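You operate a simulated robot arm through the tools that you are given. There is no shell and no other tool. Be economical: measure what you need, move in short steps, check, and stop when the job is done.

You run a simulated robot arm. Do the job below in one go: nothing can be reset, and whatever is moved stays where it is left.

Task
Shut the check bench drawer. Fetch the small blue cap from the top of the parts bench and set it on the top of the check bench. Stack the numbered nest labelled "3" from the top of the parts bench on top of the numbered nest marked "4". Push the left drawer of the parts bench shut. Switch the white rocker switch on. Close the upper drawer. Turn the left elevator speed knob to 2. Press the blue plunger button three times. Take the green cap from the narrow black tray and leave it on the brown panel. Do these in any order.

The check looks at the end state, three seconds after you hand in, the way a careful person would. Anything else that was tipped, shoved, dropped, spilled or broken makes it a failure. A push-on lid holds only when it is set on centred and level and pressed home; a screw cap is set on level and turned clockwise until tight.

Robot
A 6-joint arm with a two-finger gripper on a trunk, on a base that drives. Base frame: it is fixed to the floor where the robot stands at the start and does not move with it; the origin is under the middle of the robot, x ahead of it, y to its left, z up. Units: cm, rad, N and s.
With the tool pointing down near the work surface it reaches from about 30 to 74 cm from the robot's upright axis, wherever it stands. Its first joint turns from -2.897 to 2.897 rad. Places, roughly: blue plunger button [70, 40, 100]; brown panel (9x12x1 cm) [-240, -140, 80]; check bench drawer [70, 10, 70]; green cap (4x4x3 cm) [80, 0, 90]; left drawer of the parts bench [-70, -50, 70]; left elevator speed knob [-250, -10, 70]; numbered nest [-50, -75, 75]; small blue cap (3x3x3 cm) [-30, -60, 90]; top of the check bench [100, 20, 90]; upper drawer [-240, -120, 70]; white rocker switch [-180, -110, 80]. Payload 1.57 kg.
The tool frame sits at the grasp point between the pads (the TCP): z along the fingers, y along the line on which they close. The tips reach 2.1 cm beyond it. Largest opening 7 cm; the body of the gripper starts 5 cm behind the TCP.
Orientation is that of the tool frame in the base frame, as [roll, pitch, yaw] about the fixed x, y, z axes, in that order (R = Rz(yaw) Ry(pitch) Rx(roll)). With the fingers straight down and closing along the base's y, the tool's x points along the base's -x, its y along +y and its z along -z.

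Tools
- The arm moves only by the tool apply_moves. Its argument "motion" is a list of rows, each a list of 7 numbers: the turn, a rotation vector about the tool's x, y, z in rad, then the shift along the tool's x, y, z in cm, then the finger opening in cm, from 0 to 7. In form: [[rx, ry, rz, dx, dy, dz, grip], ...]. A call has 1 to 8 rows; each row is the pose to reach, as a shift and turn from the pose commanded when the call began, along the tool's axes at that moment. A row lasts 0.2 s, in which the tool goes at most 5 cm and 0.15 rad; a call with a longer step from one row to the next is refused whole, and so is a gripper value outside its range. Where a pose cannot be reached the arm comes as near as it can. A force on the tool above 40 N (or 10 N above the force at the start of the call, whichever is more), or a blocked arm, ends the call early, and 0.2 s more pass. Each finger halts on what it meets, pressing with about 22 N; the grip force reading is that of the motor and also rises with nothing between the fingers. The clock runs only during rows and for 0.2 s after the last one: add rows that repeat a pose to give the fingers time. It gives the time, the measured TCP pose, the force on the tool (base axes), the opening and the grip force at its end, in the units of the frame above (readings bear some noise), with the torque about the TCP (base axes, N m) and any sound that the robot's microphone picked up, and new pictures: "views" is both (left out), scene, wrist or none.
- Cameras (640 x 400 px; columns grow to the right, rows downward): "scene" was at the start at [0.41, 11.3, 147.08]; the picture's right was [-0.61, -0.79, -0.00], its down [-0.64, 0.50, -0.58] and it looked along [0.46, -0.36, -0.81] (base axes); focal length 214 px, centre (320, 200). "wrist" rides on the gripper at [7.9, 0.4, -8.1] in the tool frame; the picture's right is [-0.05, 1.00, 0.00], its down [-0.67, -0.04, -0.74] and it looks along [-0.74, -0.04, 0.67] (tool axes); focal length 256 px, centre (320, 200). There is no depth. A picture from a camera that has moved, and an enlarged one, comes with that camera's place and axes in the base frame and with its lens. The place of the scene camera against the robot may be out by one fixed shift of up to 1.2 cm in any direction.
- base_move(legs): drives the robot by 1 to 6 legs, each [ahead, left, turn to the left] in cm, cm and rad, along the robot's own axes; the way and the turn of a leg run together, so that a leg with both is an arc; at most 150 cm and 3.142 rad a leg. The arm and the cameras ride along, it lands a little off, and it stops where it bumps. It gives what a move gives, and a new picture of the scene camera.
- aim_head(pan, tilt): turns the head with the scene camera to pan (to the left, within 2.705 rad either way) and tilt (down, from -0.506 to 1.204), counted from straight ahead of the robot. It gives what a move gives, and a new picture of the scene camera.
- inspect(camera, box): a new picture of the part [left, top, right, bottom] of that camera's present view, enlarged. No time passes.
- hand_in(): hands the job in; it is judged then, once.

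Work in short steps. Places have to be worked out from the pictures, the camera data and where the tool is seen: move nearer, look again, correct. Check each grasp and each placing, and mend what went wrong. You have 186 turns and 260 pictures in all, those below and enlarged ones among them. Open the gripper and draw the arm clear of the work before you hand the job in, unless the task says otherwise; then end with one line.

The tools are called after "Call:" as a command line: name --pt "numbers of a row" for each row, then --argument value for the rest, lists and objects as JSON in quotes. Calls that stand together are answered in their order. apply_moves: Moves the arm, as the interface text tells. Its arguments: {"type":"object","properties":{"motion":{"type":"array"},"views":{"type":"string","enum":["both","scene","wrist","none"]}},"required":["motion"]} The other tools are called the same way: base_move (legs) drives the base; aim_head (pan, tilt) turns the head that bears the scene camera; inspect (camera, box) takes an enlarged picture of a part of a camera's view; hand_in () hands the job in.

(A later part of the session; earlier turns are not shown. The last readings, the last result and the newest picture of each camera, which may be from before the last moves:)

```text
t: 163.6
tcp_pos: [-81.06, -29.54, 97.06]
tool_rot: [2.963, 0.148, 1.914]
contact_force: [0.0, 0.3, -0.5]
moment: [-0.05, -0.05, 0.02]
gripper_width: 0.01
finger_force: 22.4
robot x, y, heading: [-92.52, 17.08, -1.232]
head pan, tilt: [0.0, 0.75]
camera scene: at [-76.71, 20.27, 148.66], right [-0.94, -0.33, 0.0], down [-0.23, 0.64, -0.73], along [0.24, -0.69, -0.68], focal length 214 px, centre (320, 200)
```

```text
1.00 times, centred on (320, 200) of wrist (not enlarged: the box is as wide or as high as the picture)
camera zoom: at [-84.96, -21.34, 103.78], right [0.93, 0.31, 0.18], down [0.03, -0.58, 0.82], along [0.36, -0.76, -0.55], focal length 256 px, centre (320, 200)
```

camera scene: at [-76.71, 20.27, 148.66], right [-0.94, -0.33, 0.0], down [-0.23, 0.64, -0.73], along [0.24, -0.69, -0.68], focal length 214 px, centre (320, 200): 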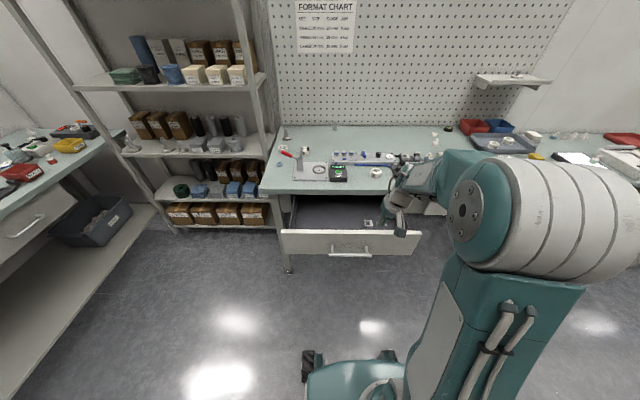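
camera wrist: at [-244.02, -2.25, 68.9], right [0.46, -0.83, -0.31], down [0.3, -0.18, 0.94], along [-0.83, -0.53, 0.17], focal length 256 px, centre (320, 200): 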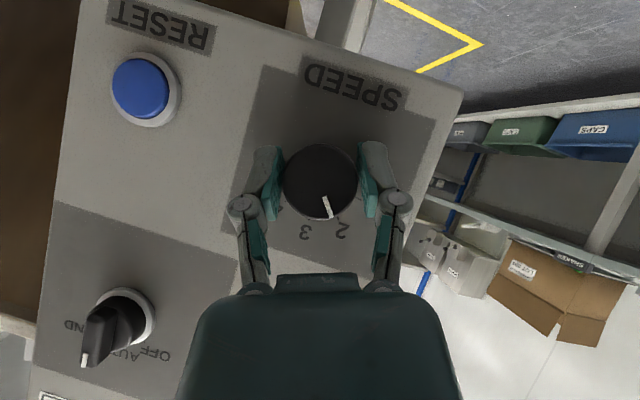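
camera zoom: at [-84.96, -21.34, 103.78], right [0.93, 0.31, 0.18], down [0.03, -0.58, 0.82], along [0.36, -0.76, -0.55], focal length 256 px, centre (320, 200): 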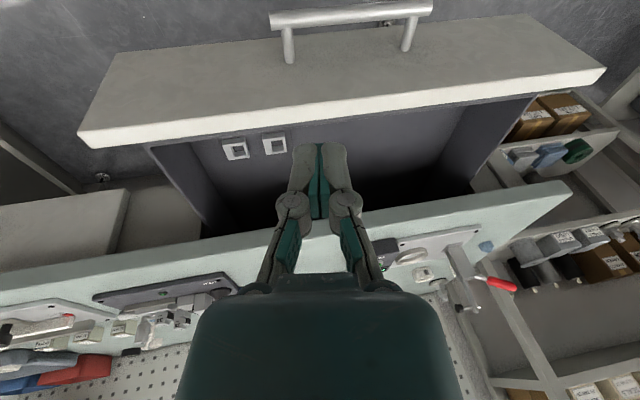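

The drawer holds only square blocks; nests 3, 4 and the blue cap are on the bench top. Shut the drawer: square the tool and tilt it 0.7 rad in front of the face.

Call:
apply_moves --pt "0.09 0 0 0 3.5 0 0" --pt "0.178 0 0 0 7 0 0" --views "none"

Call:
apply_moves --pt "0 -0.14 0 0 0 2 0" --pt "0 -0.28 0 0 0 4 0" --pt "0 -0.42 0 0.5 0 6 0" --pt "0 -0.55 0 1 0 9 0" --pt "0 -0.55 0 1.5 0 13 0" --pt "0 -0.55 0 2 0 17.5 0" --pt "0 -0.55 0 2 0 17.5 0" --views "both"

```text
t: 164.2
tcp_pos: [-78.24, -27.12, 95.13]
tool_rot: [2.985, 0.182, 1.912]
contact_force: [0.9, 0.1, 0.2]
moment: [-0.01, 0.01, -0.02]
gripper_width: 0.01
finger_force: 22.2
out of reach, approached as far as the arm can: row 1, 2
robot x, y, heading: [-92.37, 17.45, -1.229]
head pan, tilt: [0.0, 0.75]
```

```text
t: 165.8
tcp_pos: [-74.99, -27.23, 77.76]
tool_rot: [2.937, 0.725, 1.799]
contact_force: [0.4, -0.3, 0.8]
moment: [0.02, -0.01, 0.03]
gripper_width: 0.02
finger_force: 22.0
out of reach, approached as far as the arm can: row 3, 4
robot x, y, heading: [-92.4, 17.15, -1.236]
head pan, tilt: [0.0, 0.75]
camera scene: at [-76.45, 20.33, 148.63], right [-0.94, -0.33, 0.0], down [-0.23, 0.64, -0.73], along [0.24, -0.69, -0.68], focal length 214 px, centre (320, 200)
camera wrist: at [-78.86, -16.5, 78.67], right [0.93, 0.32, 0.19], down [-0.18, -0.06, 0.98], along [0.32, -0.95, 0.0], focal length 256 px, centre (320, 200)
```

scene: 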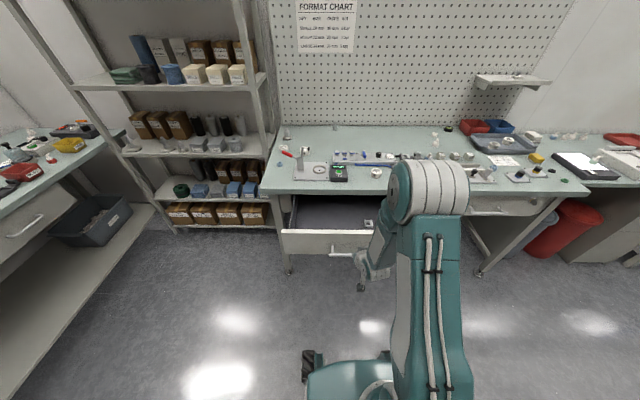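
wrist: 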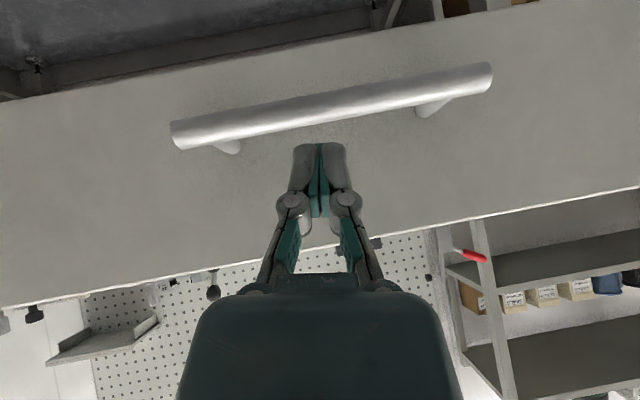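

In front of the face above the handle. Push along the bench normal.

Call:
apply_moves --pt "0 0 0 -2.2 0 2.0 0" --pt "0 0 0 -4.4 0 4.05 0" --pt "0 0 0 -6.3 0 5.7 0" --pt "0 0 0 -8.2 0 7.4 0" --pt "0 0 0 -10.4 0 9.4 0" --pt "0 0 0 -12.6 0 11.5 0" --pt "0 0 0 -14.8 0 13.5 0" --pt "0 0 0 -16.3 0 14.85 0" --views "wrist"

```text
t: 167.6
tcp_pos: [-66.86, -48.11, 77.92]
tool_rot: [2.936, 0.722, 1.802]
contact_force: [0.9, 0.3, 0.1]
moment: [-0.02, 0.0, 0.0]
gripper_width: 0.01
finger_force: 21.4
robot x, y, heading: [-92.51, 17.04, -1.231]
head pan, tilt: [0.0, 0.75]
camera wrist: at [-70.65, -37.45, 78.84], right [0.93, 0.32, 0.19], down [-0.18, -0.06, 0.98], along [0.32, -0.95, 0.0], focal length 256 px, centre (320, 200)
```

wrist: 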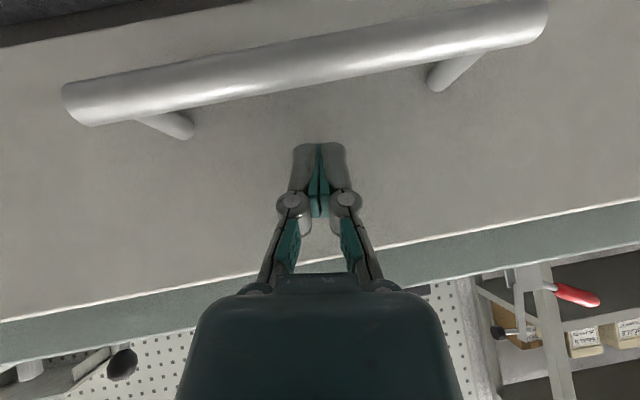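

Continue until it stops.

Call:
apply_moves --pt "0 0 0 -0.74 0 0.675 0" --pt "0 0 0 -1.48 0 1.35 0" --pt "0 0 0 -2.2 0 2.0 0" --pt "0 0 0 -2.95 0 2.7 0" --pt "0 0 0 -3.7 0 3.4 0" --pt "0 0 0 -4.4 0 4.05 0" --pt "0 0 0 -5.2 0 4.7 0" --views "wrist"

```text
t: 169.2
tcp_pos: [-64.53, -54.61, 77.85]
tool_rot: [2.935, 0.724, 1.8]
contact_force: [-3.6, 10.1, 5.0]
moment: [0.0, 0.01, -0.07]
gripper_width: 0.0
finger_force: 21.8
robot x, y, heading: [-92.15, 16.95, -1.23]
head pan, tilt: [0.0, 0.75]
camera wrist: at [-68.4, -43.98, 78.64], right [0.93, 0.32, 0.19], down [-0.18, -0.06, 0.98], along [0.32, -0.95, 0.0], focal length 256 px, centre (320, 200)
```

wrist: 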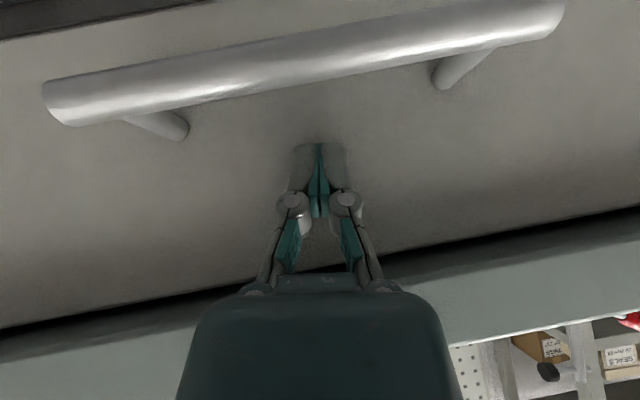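

Force has begun to rise. Push a little further to confirm it is home.

Call:
apply_moves --pt "0 0 0 -0.37 0 0.34 0" --pt "0 0 0 -0.74 0 0.675 0" --pt "0 0 0 -1.1 0 1.0 0" --pt "0 0 0 -1.5 0 1.35 0" --views "wrist"

```text
t: 169.6
tcp_pos: [-64.68, -54.67, 77.68]
tool_rot: [2.934, 0.718, 1.804]
contact_force: [-5.2, 16.9, 8.2]
moment: [0.02, 0.08, -0.09]
gripper_width: 0.0
finger_force: 22.1
robot x, y, heading: [-92.27, 17.13, -1.233]
head pan, tilt: [0.0, 0.75]
stopped in row 1: the force on the tool passed its limit at 51 N (the readings are from after the stop); the commanded pose is now the measured one
camera wrist: at [-68.41, -44.0, 78.56], right [0.93, 0.32, 0.19], down [-0.18, -0.07, 0.98], along [0.32, -0.95, -0.01], focal length 256 px, centre (320, 200)
```

wrist: 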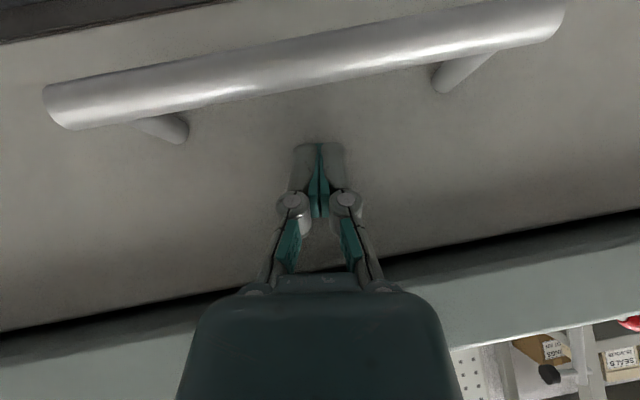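

Drawer is home. Back off, rise and untilt.

Call:
apply_moves --pt "0 0 0 2.9 0 -2.7 0" --pt "0 0 0 5.9 0 -5.4 0" --pt "0 0.12 0 3.2 0.8 -8.8 0" --pt "0 0.26 0 0 1.6 -12.4 0" --pt "0 0.4 0 -3.2 2.4 -16 0" --pt "0 0.54 0 -6.4 3.2 -19.5 0" --pt "0 0.68 0 -9.6 4 -23 0" --pt "0 0.72 0 -12 4.6 -26 0" --views "none"

Call:
apply_moves --pt "0.09 0 0 0 0 -1 3" --pt "0.14 0 0 0 0 -2 6" --views "both"

```text
t: 171.4
tcp_pos: [-68.97, -45.73, 104.19]
tool_rot: [2.866, 0.029, 1.941]
contact_force: [-0.5, -0.1, -0.1]
moment: [0.01, -0.05, 0.01]
gripper_width: 0.0
finger_force: 22.0
out of reach, approached as far as the arm can: row 5, 6, 7, 8
robot x, y, heading: [-92.6, 17.11, -1.237]
head pan, tilt: [0.0, 0.75]
```

```text
t: 172.0
tcp_pos: [-69.55, -45.27, 105.72]
tool_rot: [2.867, 0.05, 1.931]
contact_force: [0.2, 0.3, 0.2]
moment: [0.02, 0.03, -0.02]
gripper_width: 5.99
finger_force: 0.0
out of reach, approached as far as the arm can: row 1, 2
robot x, y, heading: [-92.65, 17.0, -1.233]
head pan, tilt: [0.0, 0.75]
camera scene: at [-76.45, 20.28, 148.64], right [-0.94, -0.33, 0.0], down [-0.23, 0.64, -0.73], along [0.24, -0.69, -0.68], focal length 214 px, centre (320, 200)
camera wrist: at [-74.14, -38.11, 113.37], right [0.91, 0.3, 0.27], down [0.0, -0.67, 0.74], along [0.41, -0.68, -0.61], focal length 256 px, centre (320, 200)
```

scene: 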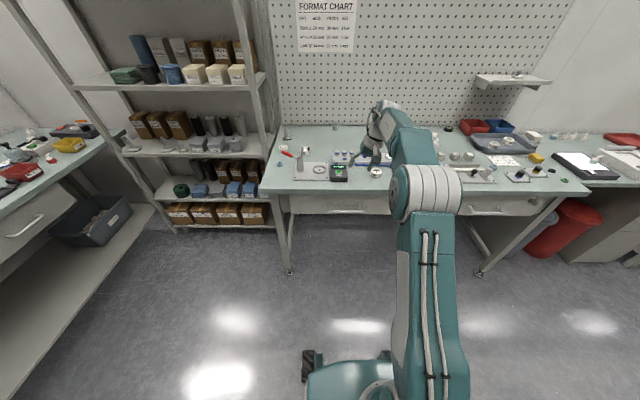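
wrist: 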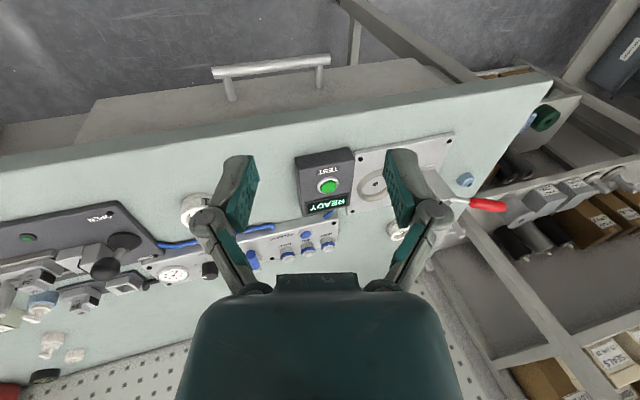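

The tool is stuck with a 0.27 rad sideways lean (some wrist joint at its limit). Try unwinding with a yaw change plus roll correction.

Call:
apply_moves --pt "0.07 0 0.1 0 0 -2 6" --pt "0.14 0 0.19 0 0 -4 6" --pt "0.2 0 0.28 0 0 -6 6" --pt "0.26 0 0.38 0 0 -8 6" --views "none"

```text
t: 173.0
tcp_pos: [-81.01, -42.7, 105.6]
tool_rot: [2.871, 0.041, 1.722]
contact_force: [-0.5, -0.3, -0.9]
moment: [0.05, -0.07, 0.03]
gripper_width: 6.0
finger_force: 0.0
out of reach, approached as far as the arm can: row 1, 2, 3, 4
robot x, y, heading: [-92.66, 17.03, -1.23]
head pan, tilt: [0.0, 0.75]
```

That only swung the base joint. Try the other yaw direction.

Call:
apply_moves --pt "0.05 0 -0.12 0 2 -1 6" --pt "0.1 0 -0.26 0 4 -2 6" --pt "0.15 0 -0.4 0 6 -3 6" --pt "0.2 0 -0.54 0 8 -4 6" --pt "0.26 0 -0.68 0 10 -5 6" --pt "0.26 0 -0.8 0 12 -5 6" --views "none"

```text
refused: row 5 steps farther than a row can; nothing moved
```

Call:
apply_moves --pt "0.04 0 -0.12 0 2 -1 6" --pt "0.08 0 -0.25 0 4 -2 6" --pt "0.12 0 -0.38 0 6 -3 6" --pt "0.16 0 -0.51 0 8 -4 6" --pt "0.2 0 -0.64 0 10 -5 6" --pt "0.24 0 -0.77 0 12 -5 6" --views "scene"

```text
t: 174.4
tcp_pos: [-73.12, -40.05, 112.13]
tool_rot: [3.032, 0.294, 2.487]
contact_force: [-0.3, 0.1, 0.3]
moment: [0.0, -0.05, -0.02]
gripper_width: 6.01
finger_force: 0.1
out of reach, approached as far as the arm can: row 1, 2, 3, 4, 5, 6
robot x, y, heading: [-92.93, 17.12, -1.227]
head pan, tilt: [0.0, 0.75]
camera scene: at [-76.43, 20.34, 148.63], right [-0.94, -0.33, 0.0], down [-0.23, 0.64, -0.73], along [0.24, -0.69, -0.68], focal length 214 px, centre (320, 200)
```

scene: 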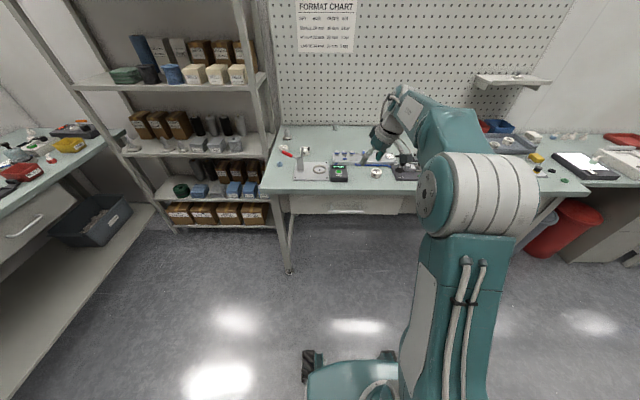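

The lean direction is constant in the arm's frame, which suggests the forearm-roll joint got wound to its limit when the wrist passed straight. I'll back away and unwind: tilt the tool up past the forearm line toward the right, then bring it down again.

Call:
base_move --legs '[[-30, 0, 0]]'

Call:
apply_moves --pt "0.12 -0.063 -0.0435 0 0 0 3" --pt "0.24 -0.126 -0.087 0 0 0 0" --pt "0.36 -0.189 -0.13 0 0 0 0" --pt "0.48 -0.252 -0.174 0 0 0 0" --pt "0.6 -0.315 -0.2175 0 0 0 0" --pt "0.72 -0.378 -0.261 0 0 0 0" --pt "0.84 -0.441 -0.3045 0 0 0 0" --pt "0.96 -0.504 -0.348 0 0 0 0" --views "scene"

```text
t: 176.4
tcp_pos: [-83.33, -11.81, 112.16]
tool_rot: [3.031, 0.293, 2.481]
contact_force: [0.0, 0.1, 0.2]
moment: [0.01, 0.0, 0.0]
gripper_width: 5.99
finger_force: 0.0
robot x, y, heading: [-102.44, 45.67, -1.235]
head pan, tilt: [0.0, 0.75]
camera scene: at [-86.41, 48.73, 148.64], right [-0.94, -0.33, 0.0], down [-0.23, 0.64, -0.73], along [0.24, -0.69, -0.68], focal length 214 px, centre (320, 200)
```

scene: 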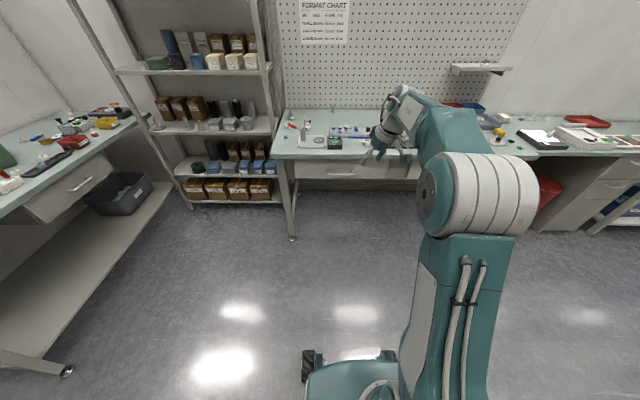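

```text
t: 178.2
tcp_pos: [-83.27, -11.54, 112.24]
tool_rot: [-2.012, 0.562, 3.06]
contact_force: [0.1, -0.4, 0.7]
moment: [-0.02, 0.0, -0.01]
gripper_width: 0.0
finger_force: 22.1
out of reach, approached as far as the arm can: row 1, 2, 3, 4, 5, 6, 7
robot x, y, heading: [-102.22, 46.07, -1.226]
head pan, tilt: [0.0, 0.75]
camera scene: at [-86.32, 48.83, 148.63], right [-0.94, -0.33, 0.0], down [-0.23, 0.64, -0.73], along [0.24, -0.69, -0.68], focal length 214 px, centre (320, 200)
```

scene: 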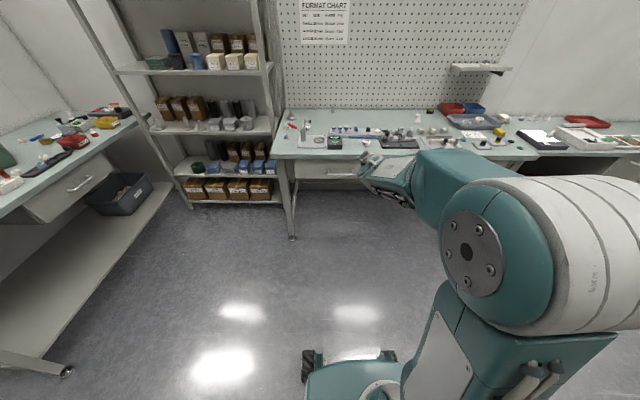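

The arm reconfigured and reached this pose exactly. Now bring the tool down to vertical, facing the bench.

Call:
apply_moves --pt "-0.066 0.1036 0.0688 0 0 0 0" --pt "-0.132 0.207 0.1376 0 0 0 0" --pt "-0.199 0.311 0.206 0 0 0 0" --pt "-0.265 0.414 0.275 0 0 0 0" --pt "-0.331 0.518 0.344 0 0 0 0" --pt "-0.397 0.622 0.413 0 0 0 0" --pt "-0.463 0.725 0.482 0 0 0 0" --pt "-0.53 0.829 0.55 0 0 0 0" --views "scene"

```text
t: 180.0
tcp_pos: [-83.3, -11.69, 112.26]
tool_rot: [-2.995, 0.192, 2.065]
contact_force: [-0.2, -0.2, 0.4]
moment: [0.02, -0.01, 0.03]
gripper_width: 0.0
finger_force: 21.6
robot x, y, heading: [-102.71, 45.55, -1.238]
head pan, tilt: [0.0, 0.75]
camera scene: at [-86.4, 48.74, 148.64], right [-0.94, -0.33, 0.0], down [-0.23, 0.64, -0.73], along [0.24, -0.69, -0.68], focal length 214 px, centre (320, 200)
```

scene: 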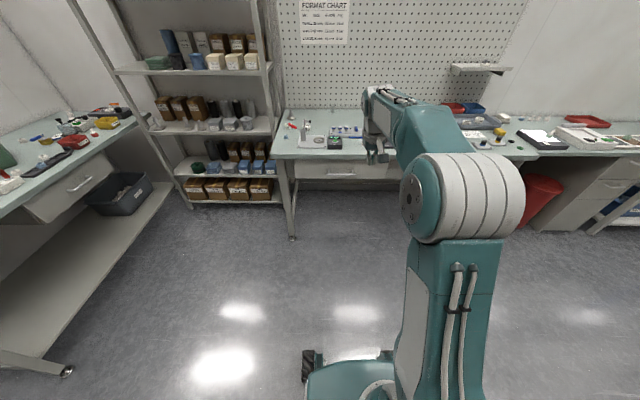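

Unwound without flags. Finish squaring the tool, then drive toward the nests (left 24, ahead 62).

Call:
apply_moves --pt "-0.066 0.1036 0.0688 0 0 0 3" --pt "-0.132 0.207 0.138 0 0 0 6" --views "none"

Call:
base_move --legs '[[0, 26, 0], [58, 0, 0]]'

Call:
inspect --camera "wrist" --box '[0, 0, 640, 400]'

```text
t: 180.6
tcp_pos: [-83.32, -11.56, 112.32]
tool_rot: [3.14, -0.003, 1.913]
contact_force: [-0.5, 0.1, 0.1]
moment: [0.0, 0.01, 0.01]
gripper_width: 6.0
finger_force: 0.0
robot x, y, heading: [-102.97, 45.53, -1.237]
head pan, tilt: [0.0, 0.75]
```

```text
t: 185.4
tcp_pos: [-41.1, -58.21, 112.17]
tool_rot: [3.142, -0.002, 1.898]
contact_force: [-0.2, -0.2, 0.5]
moment: [0.03, -0.04, -0.01]
gripper_width: 5.98
finger_force: 0.0
robot x, y, heading: [-59.29, -0.79, -1.256]
head pan, tilt: [0.0, 0.75]
camera scene: at [-43.32, 2.21, 148.64], right [-0.95, -0.31, 0.0], down [-0.21, 0.65, -0.73], along [0.23, -0.69, -0.68], focal length 214 px, centre (320, 200)
```

scene: 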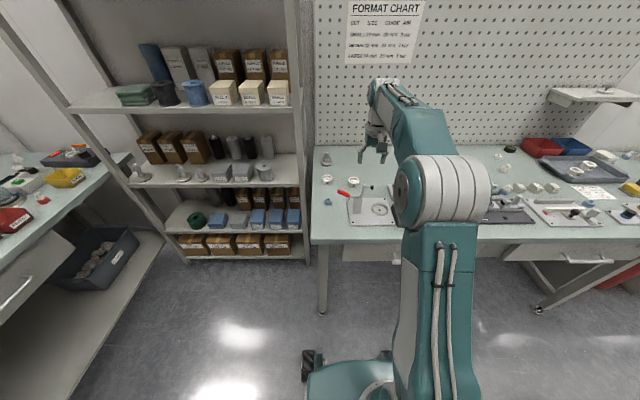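

```text
1.00 times, centred on (320, 200) of wrist (not enlarged: the box is as wide or as high as the picture)
camera zoom: at [-43.28, -50.6, 120.45], right [0.96, 0.27, 0.0], down [0.18, -0.64, 0.74], along [0.2, -0.72, -0.67], focal length 256 px, centre (320, 200)
```

zoom: 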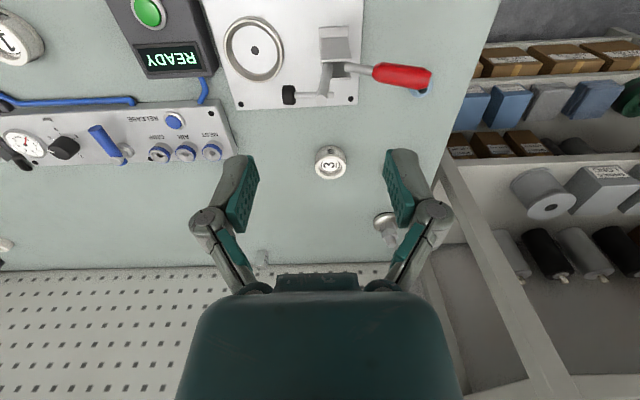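

Nest 3 is visible. Verify the neighbour is marked 4.

Call:
inspect --camera "scene" --box '[315, 165, 371, 215]'

Call:
inspect --camera "wrist" --box '[300, 130, 430, 200]'

```text
8.00 times, centred on (343, 190) of scene
camera zoom: at [-43.32, 2.21, 148.64], right [-0.95, -0.31, 0.0], down [-0.21, 0.65, -0.73], along [0.23, -0.69, -0.68], focal length 1716 px, centre (136, 280)
```

zoom: 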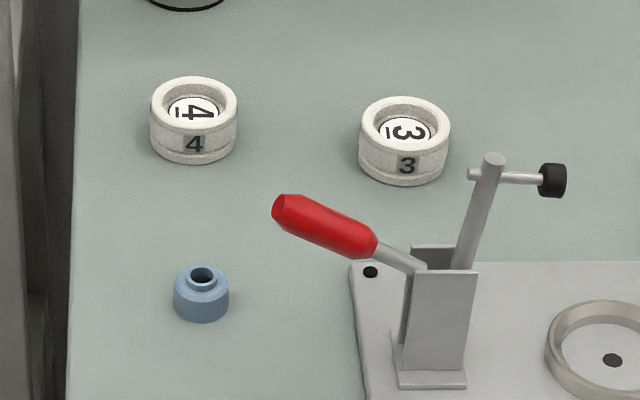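

```text
4.92 times, centred on (365, 165) of wrist
camera zoom: at [-43.28, -50.6, 120.45], right [0.96, 0.27, 0.0], down [0.18, -0.64, 0.74], along [0.2, -0.72, -0.67], focal length 1260 px, centre (98, 372)
```

zoom: 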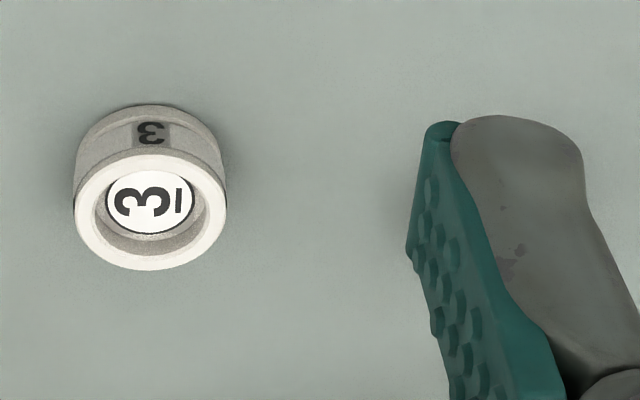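

Confirmed: 4 (left) and 3. Nest 3 top centre ≈ (-34,-77.5,88), nest 4 ≈ (-21.7,-75.6). They're ~80 cm off, so drive ahead 14 cm more.

Call:
base_move --legs '[[14, 0, 0]]'

Call:
inspect --camera "wrist" --box '[0, 0, 640, 400]'

```text
t: 186.7
tcp_pos: [-36.96, -71.44, 112.34]
tool_rot: [-3.141, -0.002, 1.894]
contact_force: [0.7, -0.3, -0.4]
moment: [0.03, 0.01, 0.0]
gripper_width: 5.99
finger_force: 0.0
robot x, y, heading: [-55.05, -13.85, -1.255]
head pan, tilt: [0.0, 0.75]
camera scene: at [-38.84, -11.07, 148.63], right [-0.95, -0.31, 0.0], down [-0.21, 0.65, -0.73], along [0.23, -0.69, -0.68], focal length 214 px, centre (320, 200)
```

scene: 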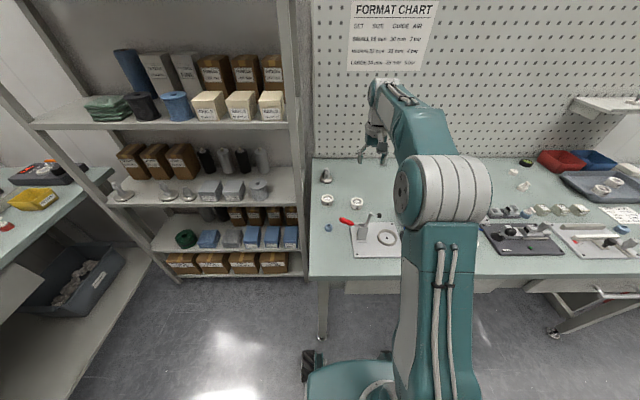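

```text
1.00 times, centred on (320, 200) of wrist (not enlarged: the box is as wide or as high as the picture)
camera zoom: at [-39.07, -63.82, 120.5], right [0.96, 0.27, 0.0], down [0.18, -0.64, 0.74], along [0.2, -0.72, -0.67], focal length 256 px, centre (320, 200)
```

zoom: 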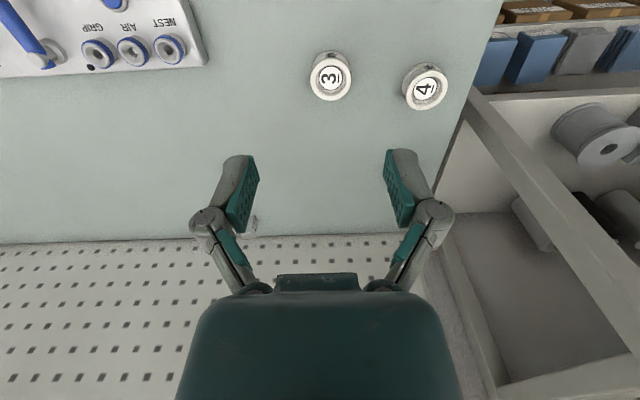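

Move above nest 3 with fingers open to 6.6, to z ≈ 97.

Call:
apply_moves --pt "0 0 0 -3.2 0.45 2 6.6" --pt "0 0 0 -6.3 0.85 4 6.6" --pt "0 0 0 -6.3 0.85 8 6.6" --pt "0 0 0 -6.3 0.85 12 6.6" --pt "0 0 0 -6.3 0.85 15 6.6" --pt "0 0 0 -6.3 0.85 15 6.6" --views "wrist"

```text
t: 188.1
tcp_pos: [-34.09, -77.28, 97.09]
tool_rot: [-3.14, -0.002, 1.893]
contact_force: [0.1, -0.2, -0.3]
moment: [0.02, 0.03, -0.01]
gripper_width: 6.62
finger_force: 0.0
robot x, y, heading: [-55.07, -14.07, -1.254]
head pan, tilt: [0.0, 0.75]
camera wrist: at [-36.23, -69.65, 105.32], right [0.96, 0.27, 0.0], down [0.18, -0.64, 0.74], along [0.2, -0.72, -0.67], focal length 256 px, centre (320, 200)
```

wrist: 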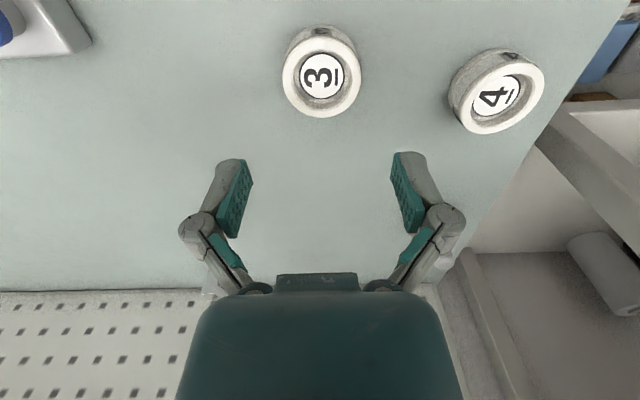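

Depth/offset is ambiguous from above; lower 4.5 cm and re-evaluate (fingers still above the nest).

Call:
apply_moves --pt "0 0 0 0 0 2.5 6.6" --pt "0 0 0 0 0 4 6.6" --pt "0 0 0 0 0 4 6.6" --views "wrist"

```text
t: 188.9
tcp_pos: [-34.14, -77.04, 93.11]
tool_rot: [-3.139, -0.002, 1.894]
contact_force: [0.0, 0.2, 0.0]
moment: [-0.02, -0.01, -0.02]
gripper_width: 6.59
finger_force: 0.1
robot x, y, heading: [-55.19, -13.84, -1.254]
head pan, tilt: [0.0, 0.75]
camera wrist: at [-36.32, -69.55, 101.32], right [0.96, 0.27, 0.0], down [0.18, -0.64, 0.74], along [0.2, -0.72, -0.67], focal length 256 px, centre (320, 200)
```

wrist: 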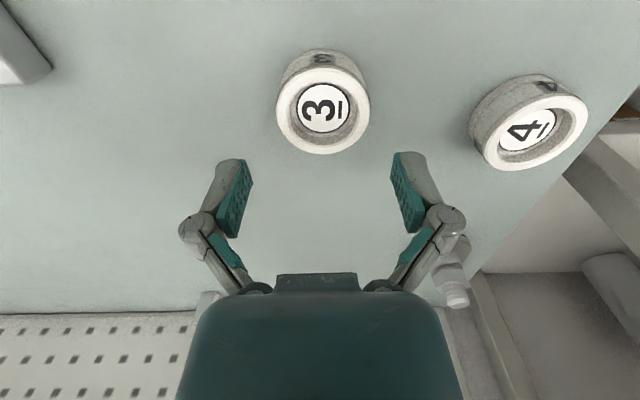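

Solved: nest top z≈88.7, 1.05 cm nearer than TCP. Correct and descend to grip height.

Call:
apply_moves --pt "0 0 0 1.05 0.15 0 6.6" --pt "0 0 0 1.05 0.15 2 6.6" --pt "0 0 0 1.05 0.15 4.1 6.6" --pt "0 0 0 1.05 0.15 4.1 6.6" --views "wrist"

```text
t: 189.9
tcp_pos: [-34.61, -76.09, 89.0]
tool_rot: [-3.139, -0.003, 1.893]
contact_force: [0.3, 0.0, -0.2]
moment: [-0.01, -0.01, 0.03]
gripper_width: 6.61
finger_force: 0.0
robot x, y, heading: [-54.73, -14.11, -1.257]
head pan, tilt: [0.0, 0.75]
camera wrist: at [-36.68, -68.43, 97.31], right [0.96, 0.27, 0.0], down [0.18, -0.64, 0.74], along [0.2, -0.72, -0.67], focal length 256 px, centre (320, 200)
```

wrist: 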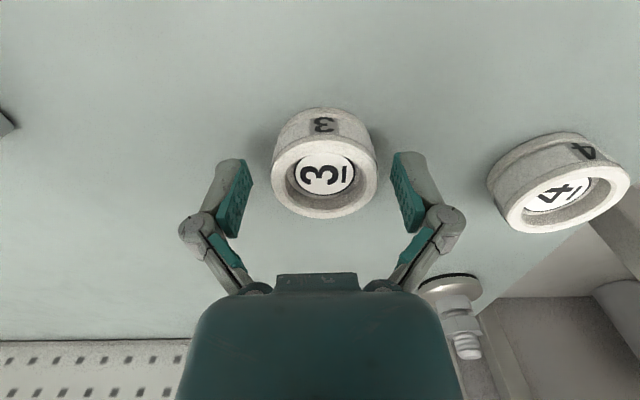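

Aligned. Close the gripper on nest 3.

Call:
apply_moves --pt "0 0 0 0 0.2 0.3 5.5" --pt "0 0 0 0 0.2 0.3 4" --pt "0 0 0 0 0.2 0.3 4" --pt "0 0 0 0 0.2 0.3 4" --views "none"

Call:
apply_moves --pt "0 0 0 0 0 -2 4" --pt "0 0 0 0 0 -5 4" --pt "0 0 0 0 0 -8 4" --pt "0 0 0 0 0 -8 4" --views "wrist"

```text
t: 190.9
tcp_pos: [-34.4, -75.9, 88.76]
tool_rot: [-3.14, -0.003, 1.894]
contact_force: [-0.3, 1.0, 2.9]
moment: [0.0, 0.04, 0.0]
gripper_width: 4.91
finger_force: 21.8
robot x, y, heading: [-55.02, -14.31, -1.259]
head pan, tilt: [0.0, 0.75]
```

```text
t: 191.9
tcp_pos: [-34.24, -75.89, 97.04]
tool_rot: [-3.14, -0.001, 1.897]
contact_force: [0.3, 0.1, -0.2]
moment: [0.0, -0.01, -0.02]
gripper_width: 4.9
finger_force: 22.0
robot x, y, heading: [-54.97, -13.75, -1.255]
head pan, tilt: [0.0, 0.75]
camera wrist: at [-36.28, -68.22, 105.18], right [0.96, 0.27, 0.0], down [0.18, -0.64, 0.74], along [0.2, -0.72, -0.67], focal length 256 px, centre (320, 200)
```

wrist: 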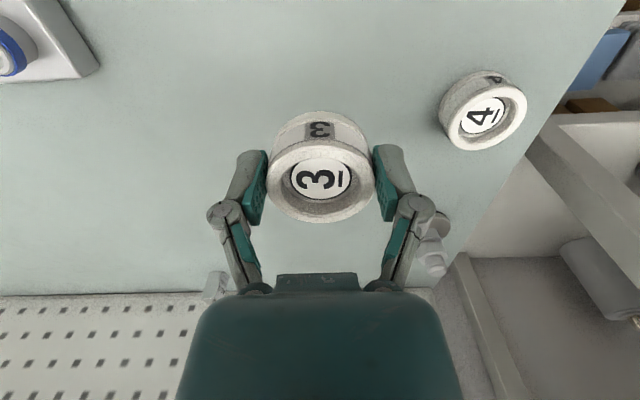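

Held (4.9 cm). Nest 4 is at (-22.5,-74.3) by three consistent views. Move above it and check via the scene camera.

Call:
apply_moves --pt "0 0 0 -0.8 3.9 0 4" --pt "0 0 0 -1.6 7.8 0 4" --pt "0 0 0 -2.4 11.6 0 4" --pt "0 0 0 -2.4 11.6 2.5 4" --pt "0 0 0 -2.4 11.6 2.5 4" --views "wrist"

Call:
inspect --camera "scene" --box '[300, 160, 364, 220]'

```text
t: 193.1
tcp_pos: [-22.68, -74.39, 94.34]
tool_rot: [-3.141, -0.003, 1.894]
contact_force: [-0.2, 0.0, -1.3]
moment: [-0.03, 0.0, -0.01]
gripper_width: 4.89
finger_force: 21.4
robot x, y, heading: [-55.04, -14.58, -1.257]
head pan, tilt: [0.0, 0.75]
camera wrist: at [-24.7, -66.76, 102.57], right [0.96, 0.27, 0.0], down [0.18, -0.64, 0.74], along [0.2, -0.72, -0.67], focal length 256 px, centre (320, 200)
```

wrist: 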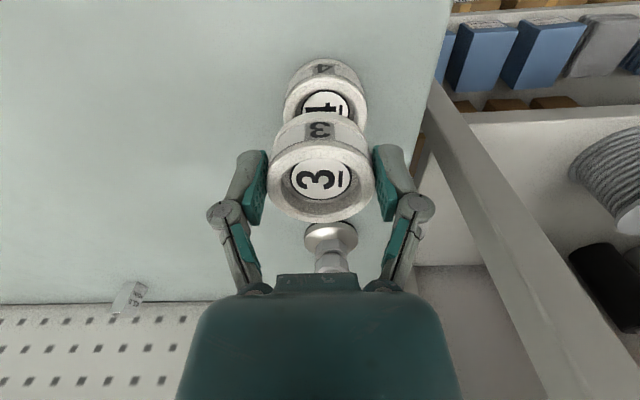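

```text
6.67 times, centred on (332, 190) of scene
camera zoom: at [-38.81, -11.12, 148.63], right [-0.95, -0.31, 0.0], down [-0.21, 0.65, -0.73], along [0.23, -0.69, -0.68], focal length 1430 px, centre (240, 267)
```

zoom: 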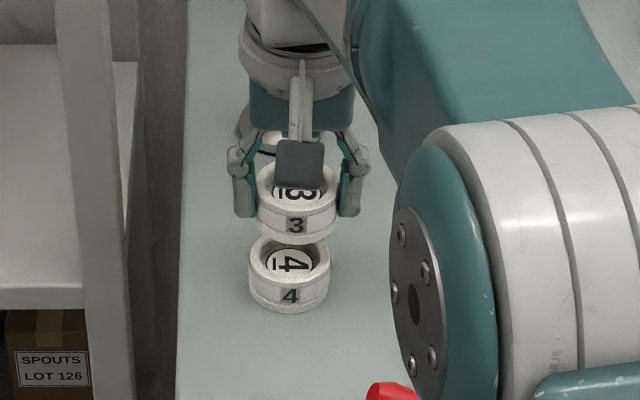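

Sideways offset ~0.3 cm. Zoom to judge fore-aft alignment.

Call:
inspect --camera "wrist" --box '[250, 50, 410, 150]'

```text
4.00 times, centred on (330, 100) of wrist
camera zoom: at [-24.7, -66.76, 102.57], right [0.96, 0.27, 0.0], down [0.18, -0.64, 0.74], along [0.2, -0.72, -0.67], focal length 1024 px, centre (280, 600)
```

zoom: 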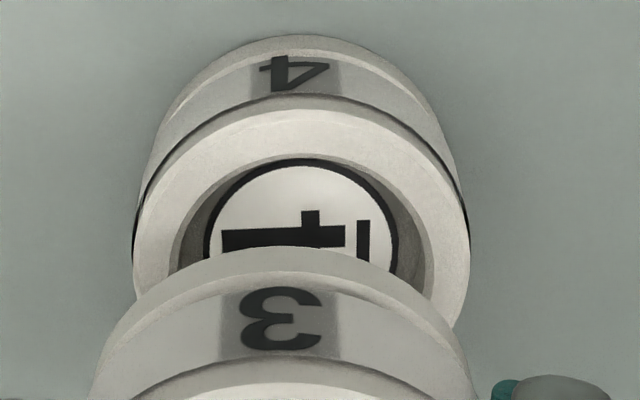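

Nest 3 and 4 are within ~0.2 cm fore-aft; shift 0.3 cm sideways and lower in small steps.

Call:
apply_moves --pt "0 0 0 -0.15 0.3 0 4" --pt "0 0 0 -0.15 0.3 1 4" --pt "0 0 0 -0.15 0.3 1.5 4" --pt "0 0 0 -0.15 0.3 1.9 4" --pt "0 0 0 -0.15 0.3 2.2 4" --pt "0 0 0 -0.15 0.3 2.4 4" --views "wrist"

Call:
inspect --camera "scene" --box '[300, 165, 364, 205]'

```text
t: 194.5
tcp_pos: [-22.1, -74.56, 91.94]
tool_rot: [-3.139, 0.0, 1.893]
contact_force: [0.7, 0.2, -0.8]
moment: [0.01, 0.0, -0.02]
gripper_width: 4.88
finger_force: 21.6
robot x, y, heading: [-54.69, -13.98, -1.252]
head pan, tilt: [0.0, 0.75]
camera wrist: at [-24.21, -66.89, 100.14], right [0.96, 0.27, 0.0], down [0.18, -0.64, 0.74], along [0.2, -0.72, -0.67], focal length 256 px, centre (320, 200)
```

wrist: 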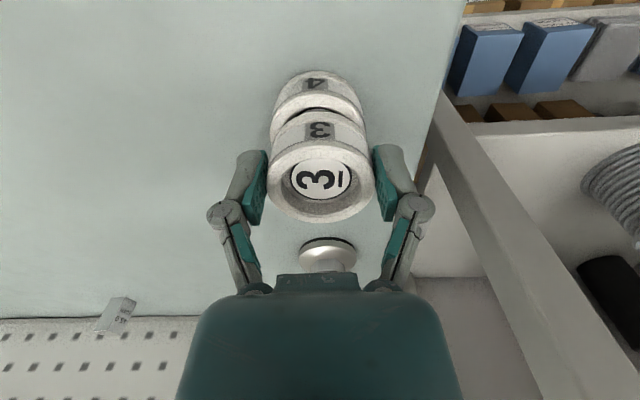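

```text
10.00 times, centred on (332, 185) of scene
camera zoom: at [-38.76, -11.1, 148.62], right [-0.95, -0.31, 0.0], down [-0.21, 0.65, -0.73], along [0.23, -0.69, -0.68], focal length 2145 px, centre (200, 350)
```

zoom: 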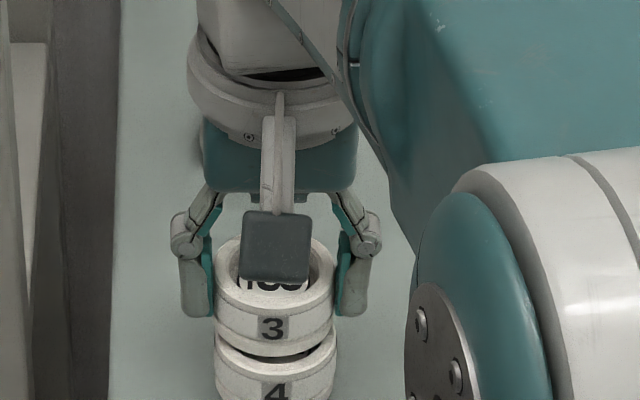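

Well aligned. Continue lowering to contact.

Call:
apply_moves --pt "0 0 0 0 0 0.25 4" --pt "0 0 0 0 0 0.5 4" --pt "0 0 0 0 0 0.75 4" --pt "0 0 0 0 0 1.0 4" --views "wrist"

```text
t: 195.5
tcp_pos: [-22.11, -74.71, 90.95]
tool_rot: [-3.139, 0.0, 1.895]
contact_force: [-2.3, 0.3, 15.0]
moment: [-0.09, 0.02, 0.03]
gripper_width: 4.94
finger_force: 21.9
robot x, y, heading: [-54.66, -14.13, -1.258]
head pan, tilt: [0.0, 0.75]
camera wrist: at [-24.21, -67.04, 99.23], right [0.96, 0.27, 0.0], down [0.18, -0.64, 0.74], along [0.2, -0.72, -0.67], focal length 256 px, centre (320, 200)
```

wrist: 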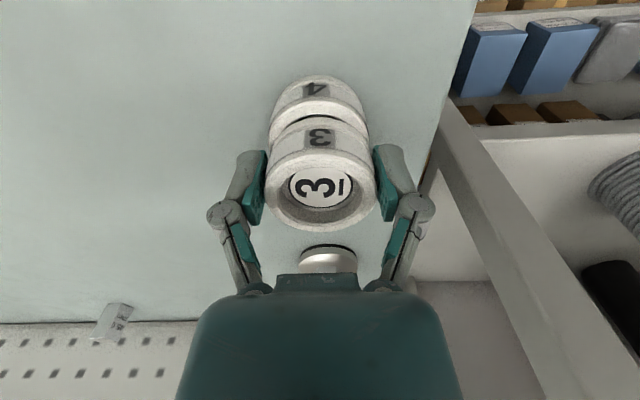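

Contact at 15 N. Check the seating before release.

Call:
inspect --camera "scene" --box '[308, 180, 356, 214]'

Call:
inspect --camera "wrist" --box '[250, 65, 390, 240]'

```text
11.76 times, centred on (332, 197) of scene
camera zoom: at [-38.88, -11.0, 148.64], right [-0.95, -0.31, 0.0], down [-0.21, 0.65, -0.73], along [0.23, -0.69, -0.68], focal length 2523 px, centre (179, 235)
```

zoom: 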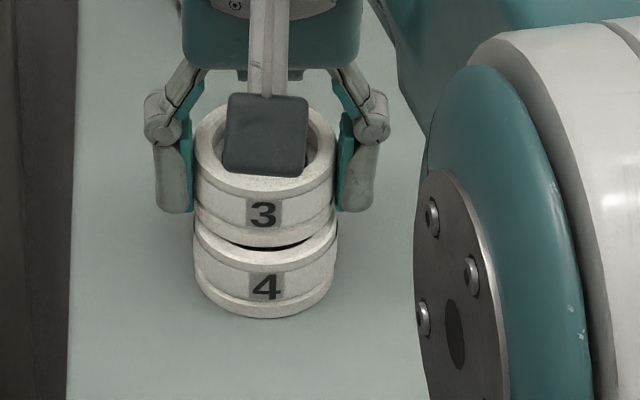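

```text
2.29 times, centred on (320, 152) of wrist
camera zoom: at [-24.21, -67.04, 99.23], right [0.96, 0.27, 0.0], down [0.18, -0.64, 0.74], along [0.2, -0.72, -0.67], focal length 585 px, centre (320, 309)
```

zoom: 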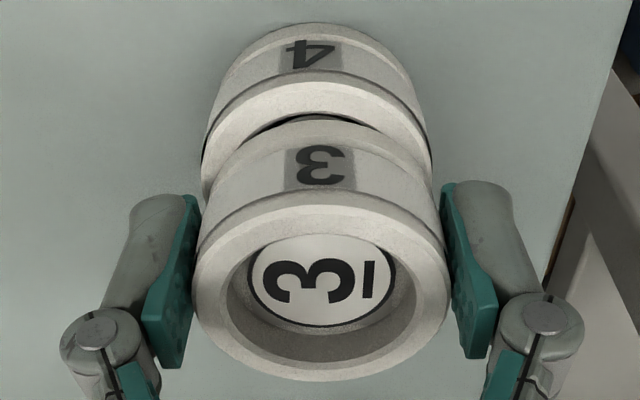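

Not seated: nest 3 rides on the far rim of 4 (near-side gap visible). Lift slightly, shift 0.4 cm toward the robot, and lower again.

Call:
apply_moves --pt "0 0 0 0 0 -0.5 4" --pt "0 0 0 0.4 0 -0.5 4" --pt "0 0 0 0.4 0 -0.1 4" --pt "0 0 0 0.4 0 0.15 4" --pt "0 0 0 0.4 0 0.3 4" --views "none"

Call:
inspect --camera "scene" --box '[308, 180, 356, 214]'

Call:
inspect --camera "wrist" --box '[250, 65, 390, 240]'

```text
t: 196.7
tcp_pos: [-22.15, -74.26, 90.76]
tool_rot: [-3.141, 0.001, 1.894]
contact_force: [6.0, -1.2, 14.1]
moment: [-0.12, -0.15, 0.09]
gripper_width: 4.93
finger_force: 22.6
robot x, y, heading: [-55.11, -13.75, -1.259]
head pan, tilt: [0.0, 0.75]
```

```text
11.76 times, centred on (332, 197) of scene
camera zoom: at [-38.73, -10.97, 148.63], right [-0.95, -0.31, 0.0], down [-0.21, 0.65, -0.73], along [0.23, -0.69, -0.68], focal length 2523 px, centre (179, 235)
```

zoom: 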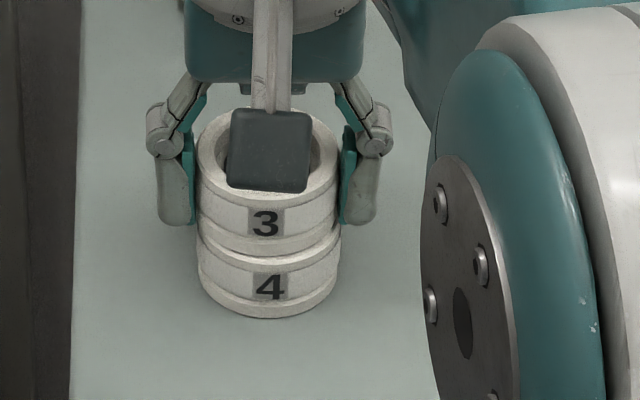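

```text
2.29 times, centred on (320, 152) of wrist
camera zoom: at [-24.33, -66.57, 99.03], right [0.96, 0.27, 0.0], down [0.18, -0.64, 0.75], along [0.2, -0.72, -0.67], focal length 585 px, centre (320, 309)
```

zoom: 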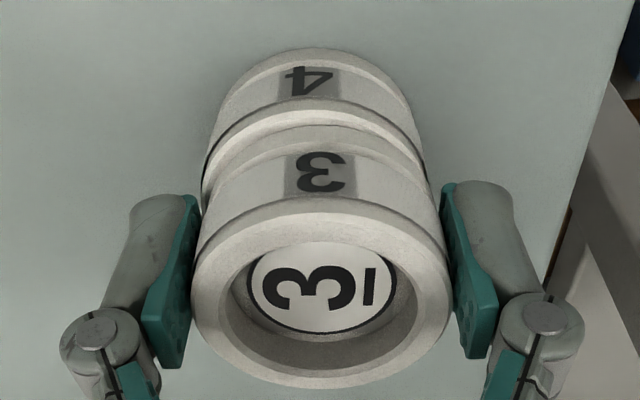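

Gap is gone and it appears nearly seated. Open slightly to let it settle and look.

Call:
apply_moves --pt "0 0 0 0 0 -0.1 5.2" --pt "0 0 0 0 0 -0.1 5.6" --pt "0 0 0 0 0 -0.1 5.6" --views "none"

Call:
inspect --camera "scene" --box '[308, 180, 356, 214]'

Call:
inspect --camera "wrist" --box '[250, 65, 390, 240]'

```text
t: 197.5
tcp_pos: [-22.39, -74.11, 90.76]
tool_rot: [-3.14, -0.002, 1.894]
contact_force: [0.1, -0.2, 0.8]
moment: [0.01, 0.0, 0.02]
gripper_width: 5.57
finger_force: 0.2
robot x, y, heading: [-55.1, -13.74, -1.255]
head pan, tilt: [0.0, 0.75]
```

```text
11.76 times, centred on (332, 197) of scene
camera zoom: at [-38.78, -11.1, 148.63], right [-0.95, -0.31, 0.0], down [-0.21, 0.65, -0.73], along [0.23, -0.69, -0.68], focal length 2523 px, centre (179, 235)
```

zoom: 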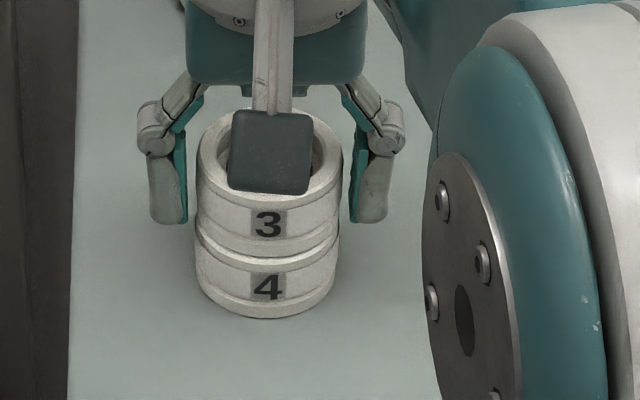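

```text
2.29 times, centred on (320, 152) of wrist
camera zoom: at [-24.45, -66.55, 99.02], right [0.96, 0.27, 0.0], down [0.18, -0.64, 0.74], along [0.2, -0.72, -0.67], focal length 585 px, centre (320, 309)
```

zoom: 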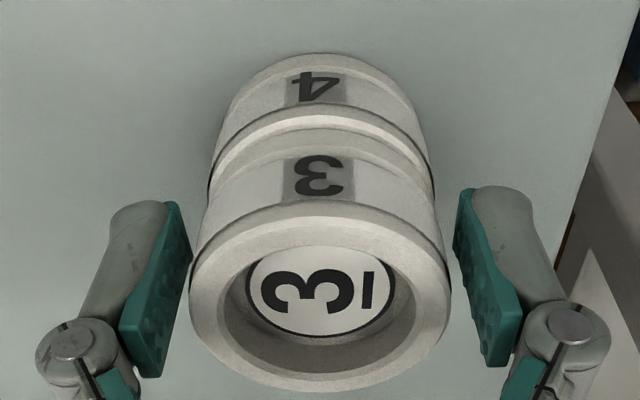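

It looks level and nested. Lift clear and view.

Call:
apply_moves --pt "0 0 0 0 0 0 6.6" --pt "0 0 0 0 0 -3 6.6" --pt "0 0 0 0 0 -7.5 6.6" --pt "0 0 0 2 0 -11.5 6.6" --pt "0 0 0 6 0 -13 6.6" --pt "0 0 0 10 0 -13 6.6" --views "wrist"

Call:
inspect --camera "scene" --box '[308, 180, 356, 240]'

```text
t: 198.9
tcp_pos: [-25.49, -64.78, 103.45]
tool_rot: [-3.14, -0.002, 1.894]
contact_force: [0.4, 0.5, -0.8]
moment: [-0.02, 0.05, -0.02]
gripper_width: 6.59
finger_force: 0.1
robot x, y, heading: [-55.15, -14.16, -1.254]
head pan, tilt: [0.0, 0.75]
camera wrist: at [-27.54, -57.25, 111.86], right [0.96, 0.27, 0.0], down [0.18, -0.64, 0.74], along [0.2, -0.72, -0.67], focal length 256 px, centre (320, 200)
```

wrist: 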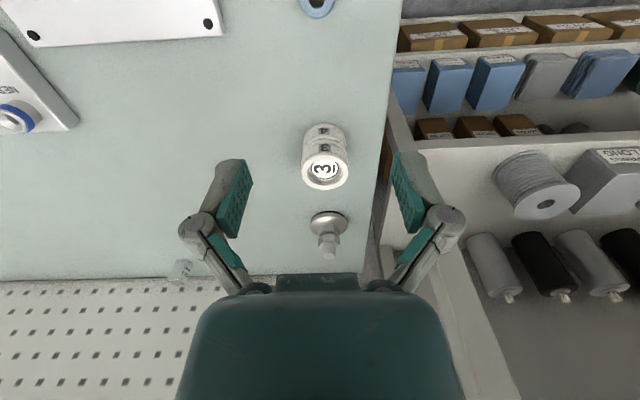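

```text
6.67 times, centred on (332, 210) of scene
camera zoom: at [-38.8, -11.04, 148.63], right [-0.95, -0.31, 0.0], down [-0.21, 0.65, -0.73], along [0.23, -0.69, -0.68], focal length 1430 px, centre (240, 133)
```

zoom: 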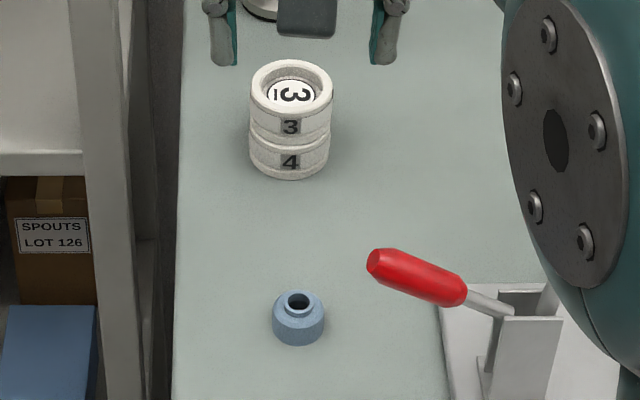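

Nests are stacked neatly. Next the blue cap near (-26.5,-60.5); the red clamp handle tip is close by at about (-31,-58,96), so I yaw the tool slightly to keep clear. Pull back for a view.

Call:
apply_moves --pt "0 0 0.07 4.2 0 0 4.6" --pt "0 0 0.14 8.4 0 0 4.6" --pt "0 0 0.2 12 0.3 0 4.6" --pt "0 0 0.2 12 0.3 0 4.6" --views "wrist"

```text
t: 199.9
tcp_pos: [-28.92, -53.54, 103.83]
tool_rot: [-3.139, -0.004, 1.695]
contact_force: [0.6, 0.7, -0.5]
moment: [0.03, 0.0, 0.02]
gripper_width: 4.6
finger_force: 0.0
robot x, y, heading: [-55.16, -13.97, -1.256]
head pan, tilt: [0.0, 0.75]
camera wrist: at [-29.53, -45.52, 112.03], right [1.0, 0.07, 0.0], down [0.05, -0.67, 0.74], along [0.05, -0.74, -0.67], focal length 256 px, centre (320, 200)
```

wrist: 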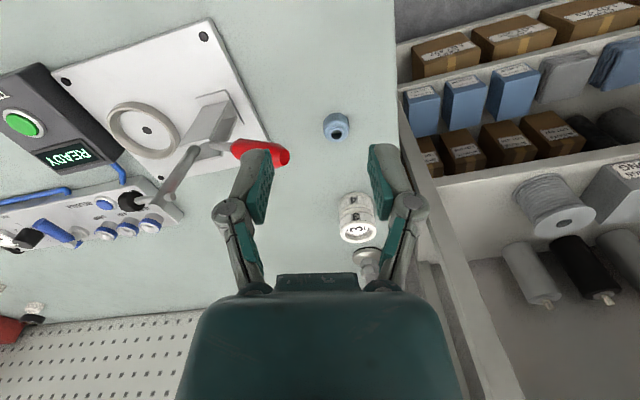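

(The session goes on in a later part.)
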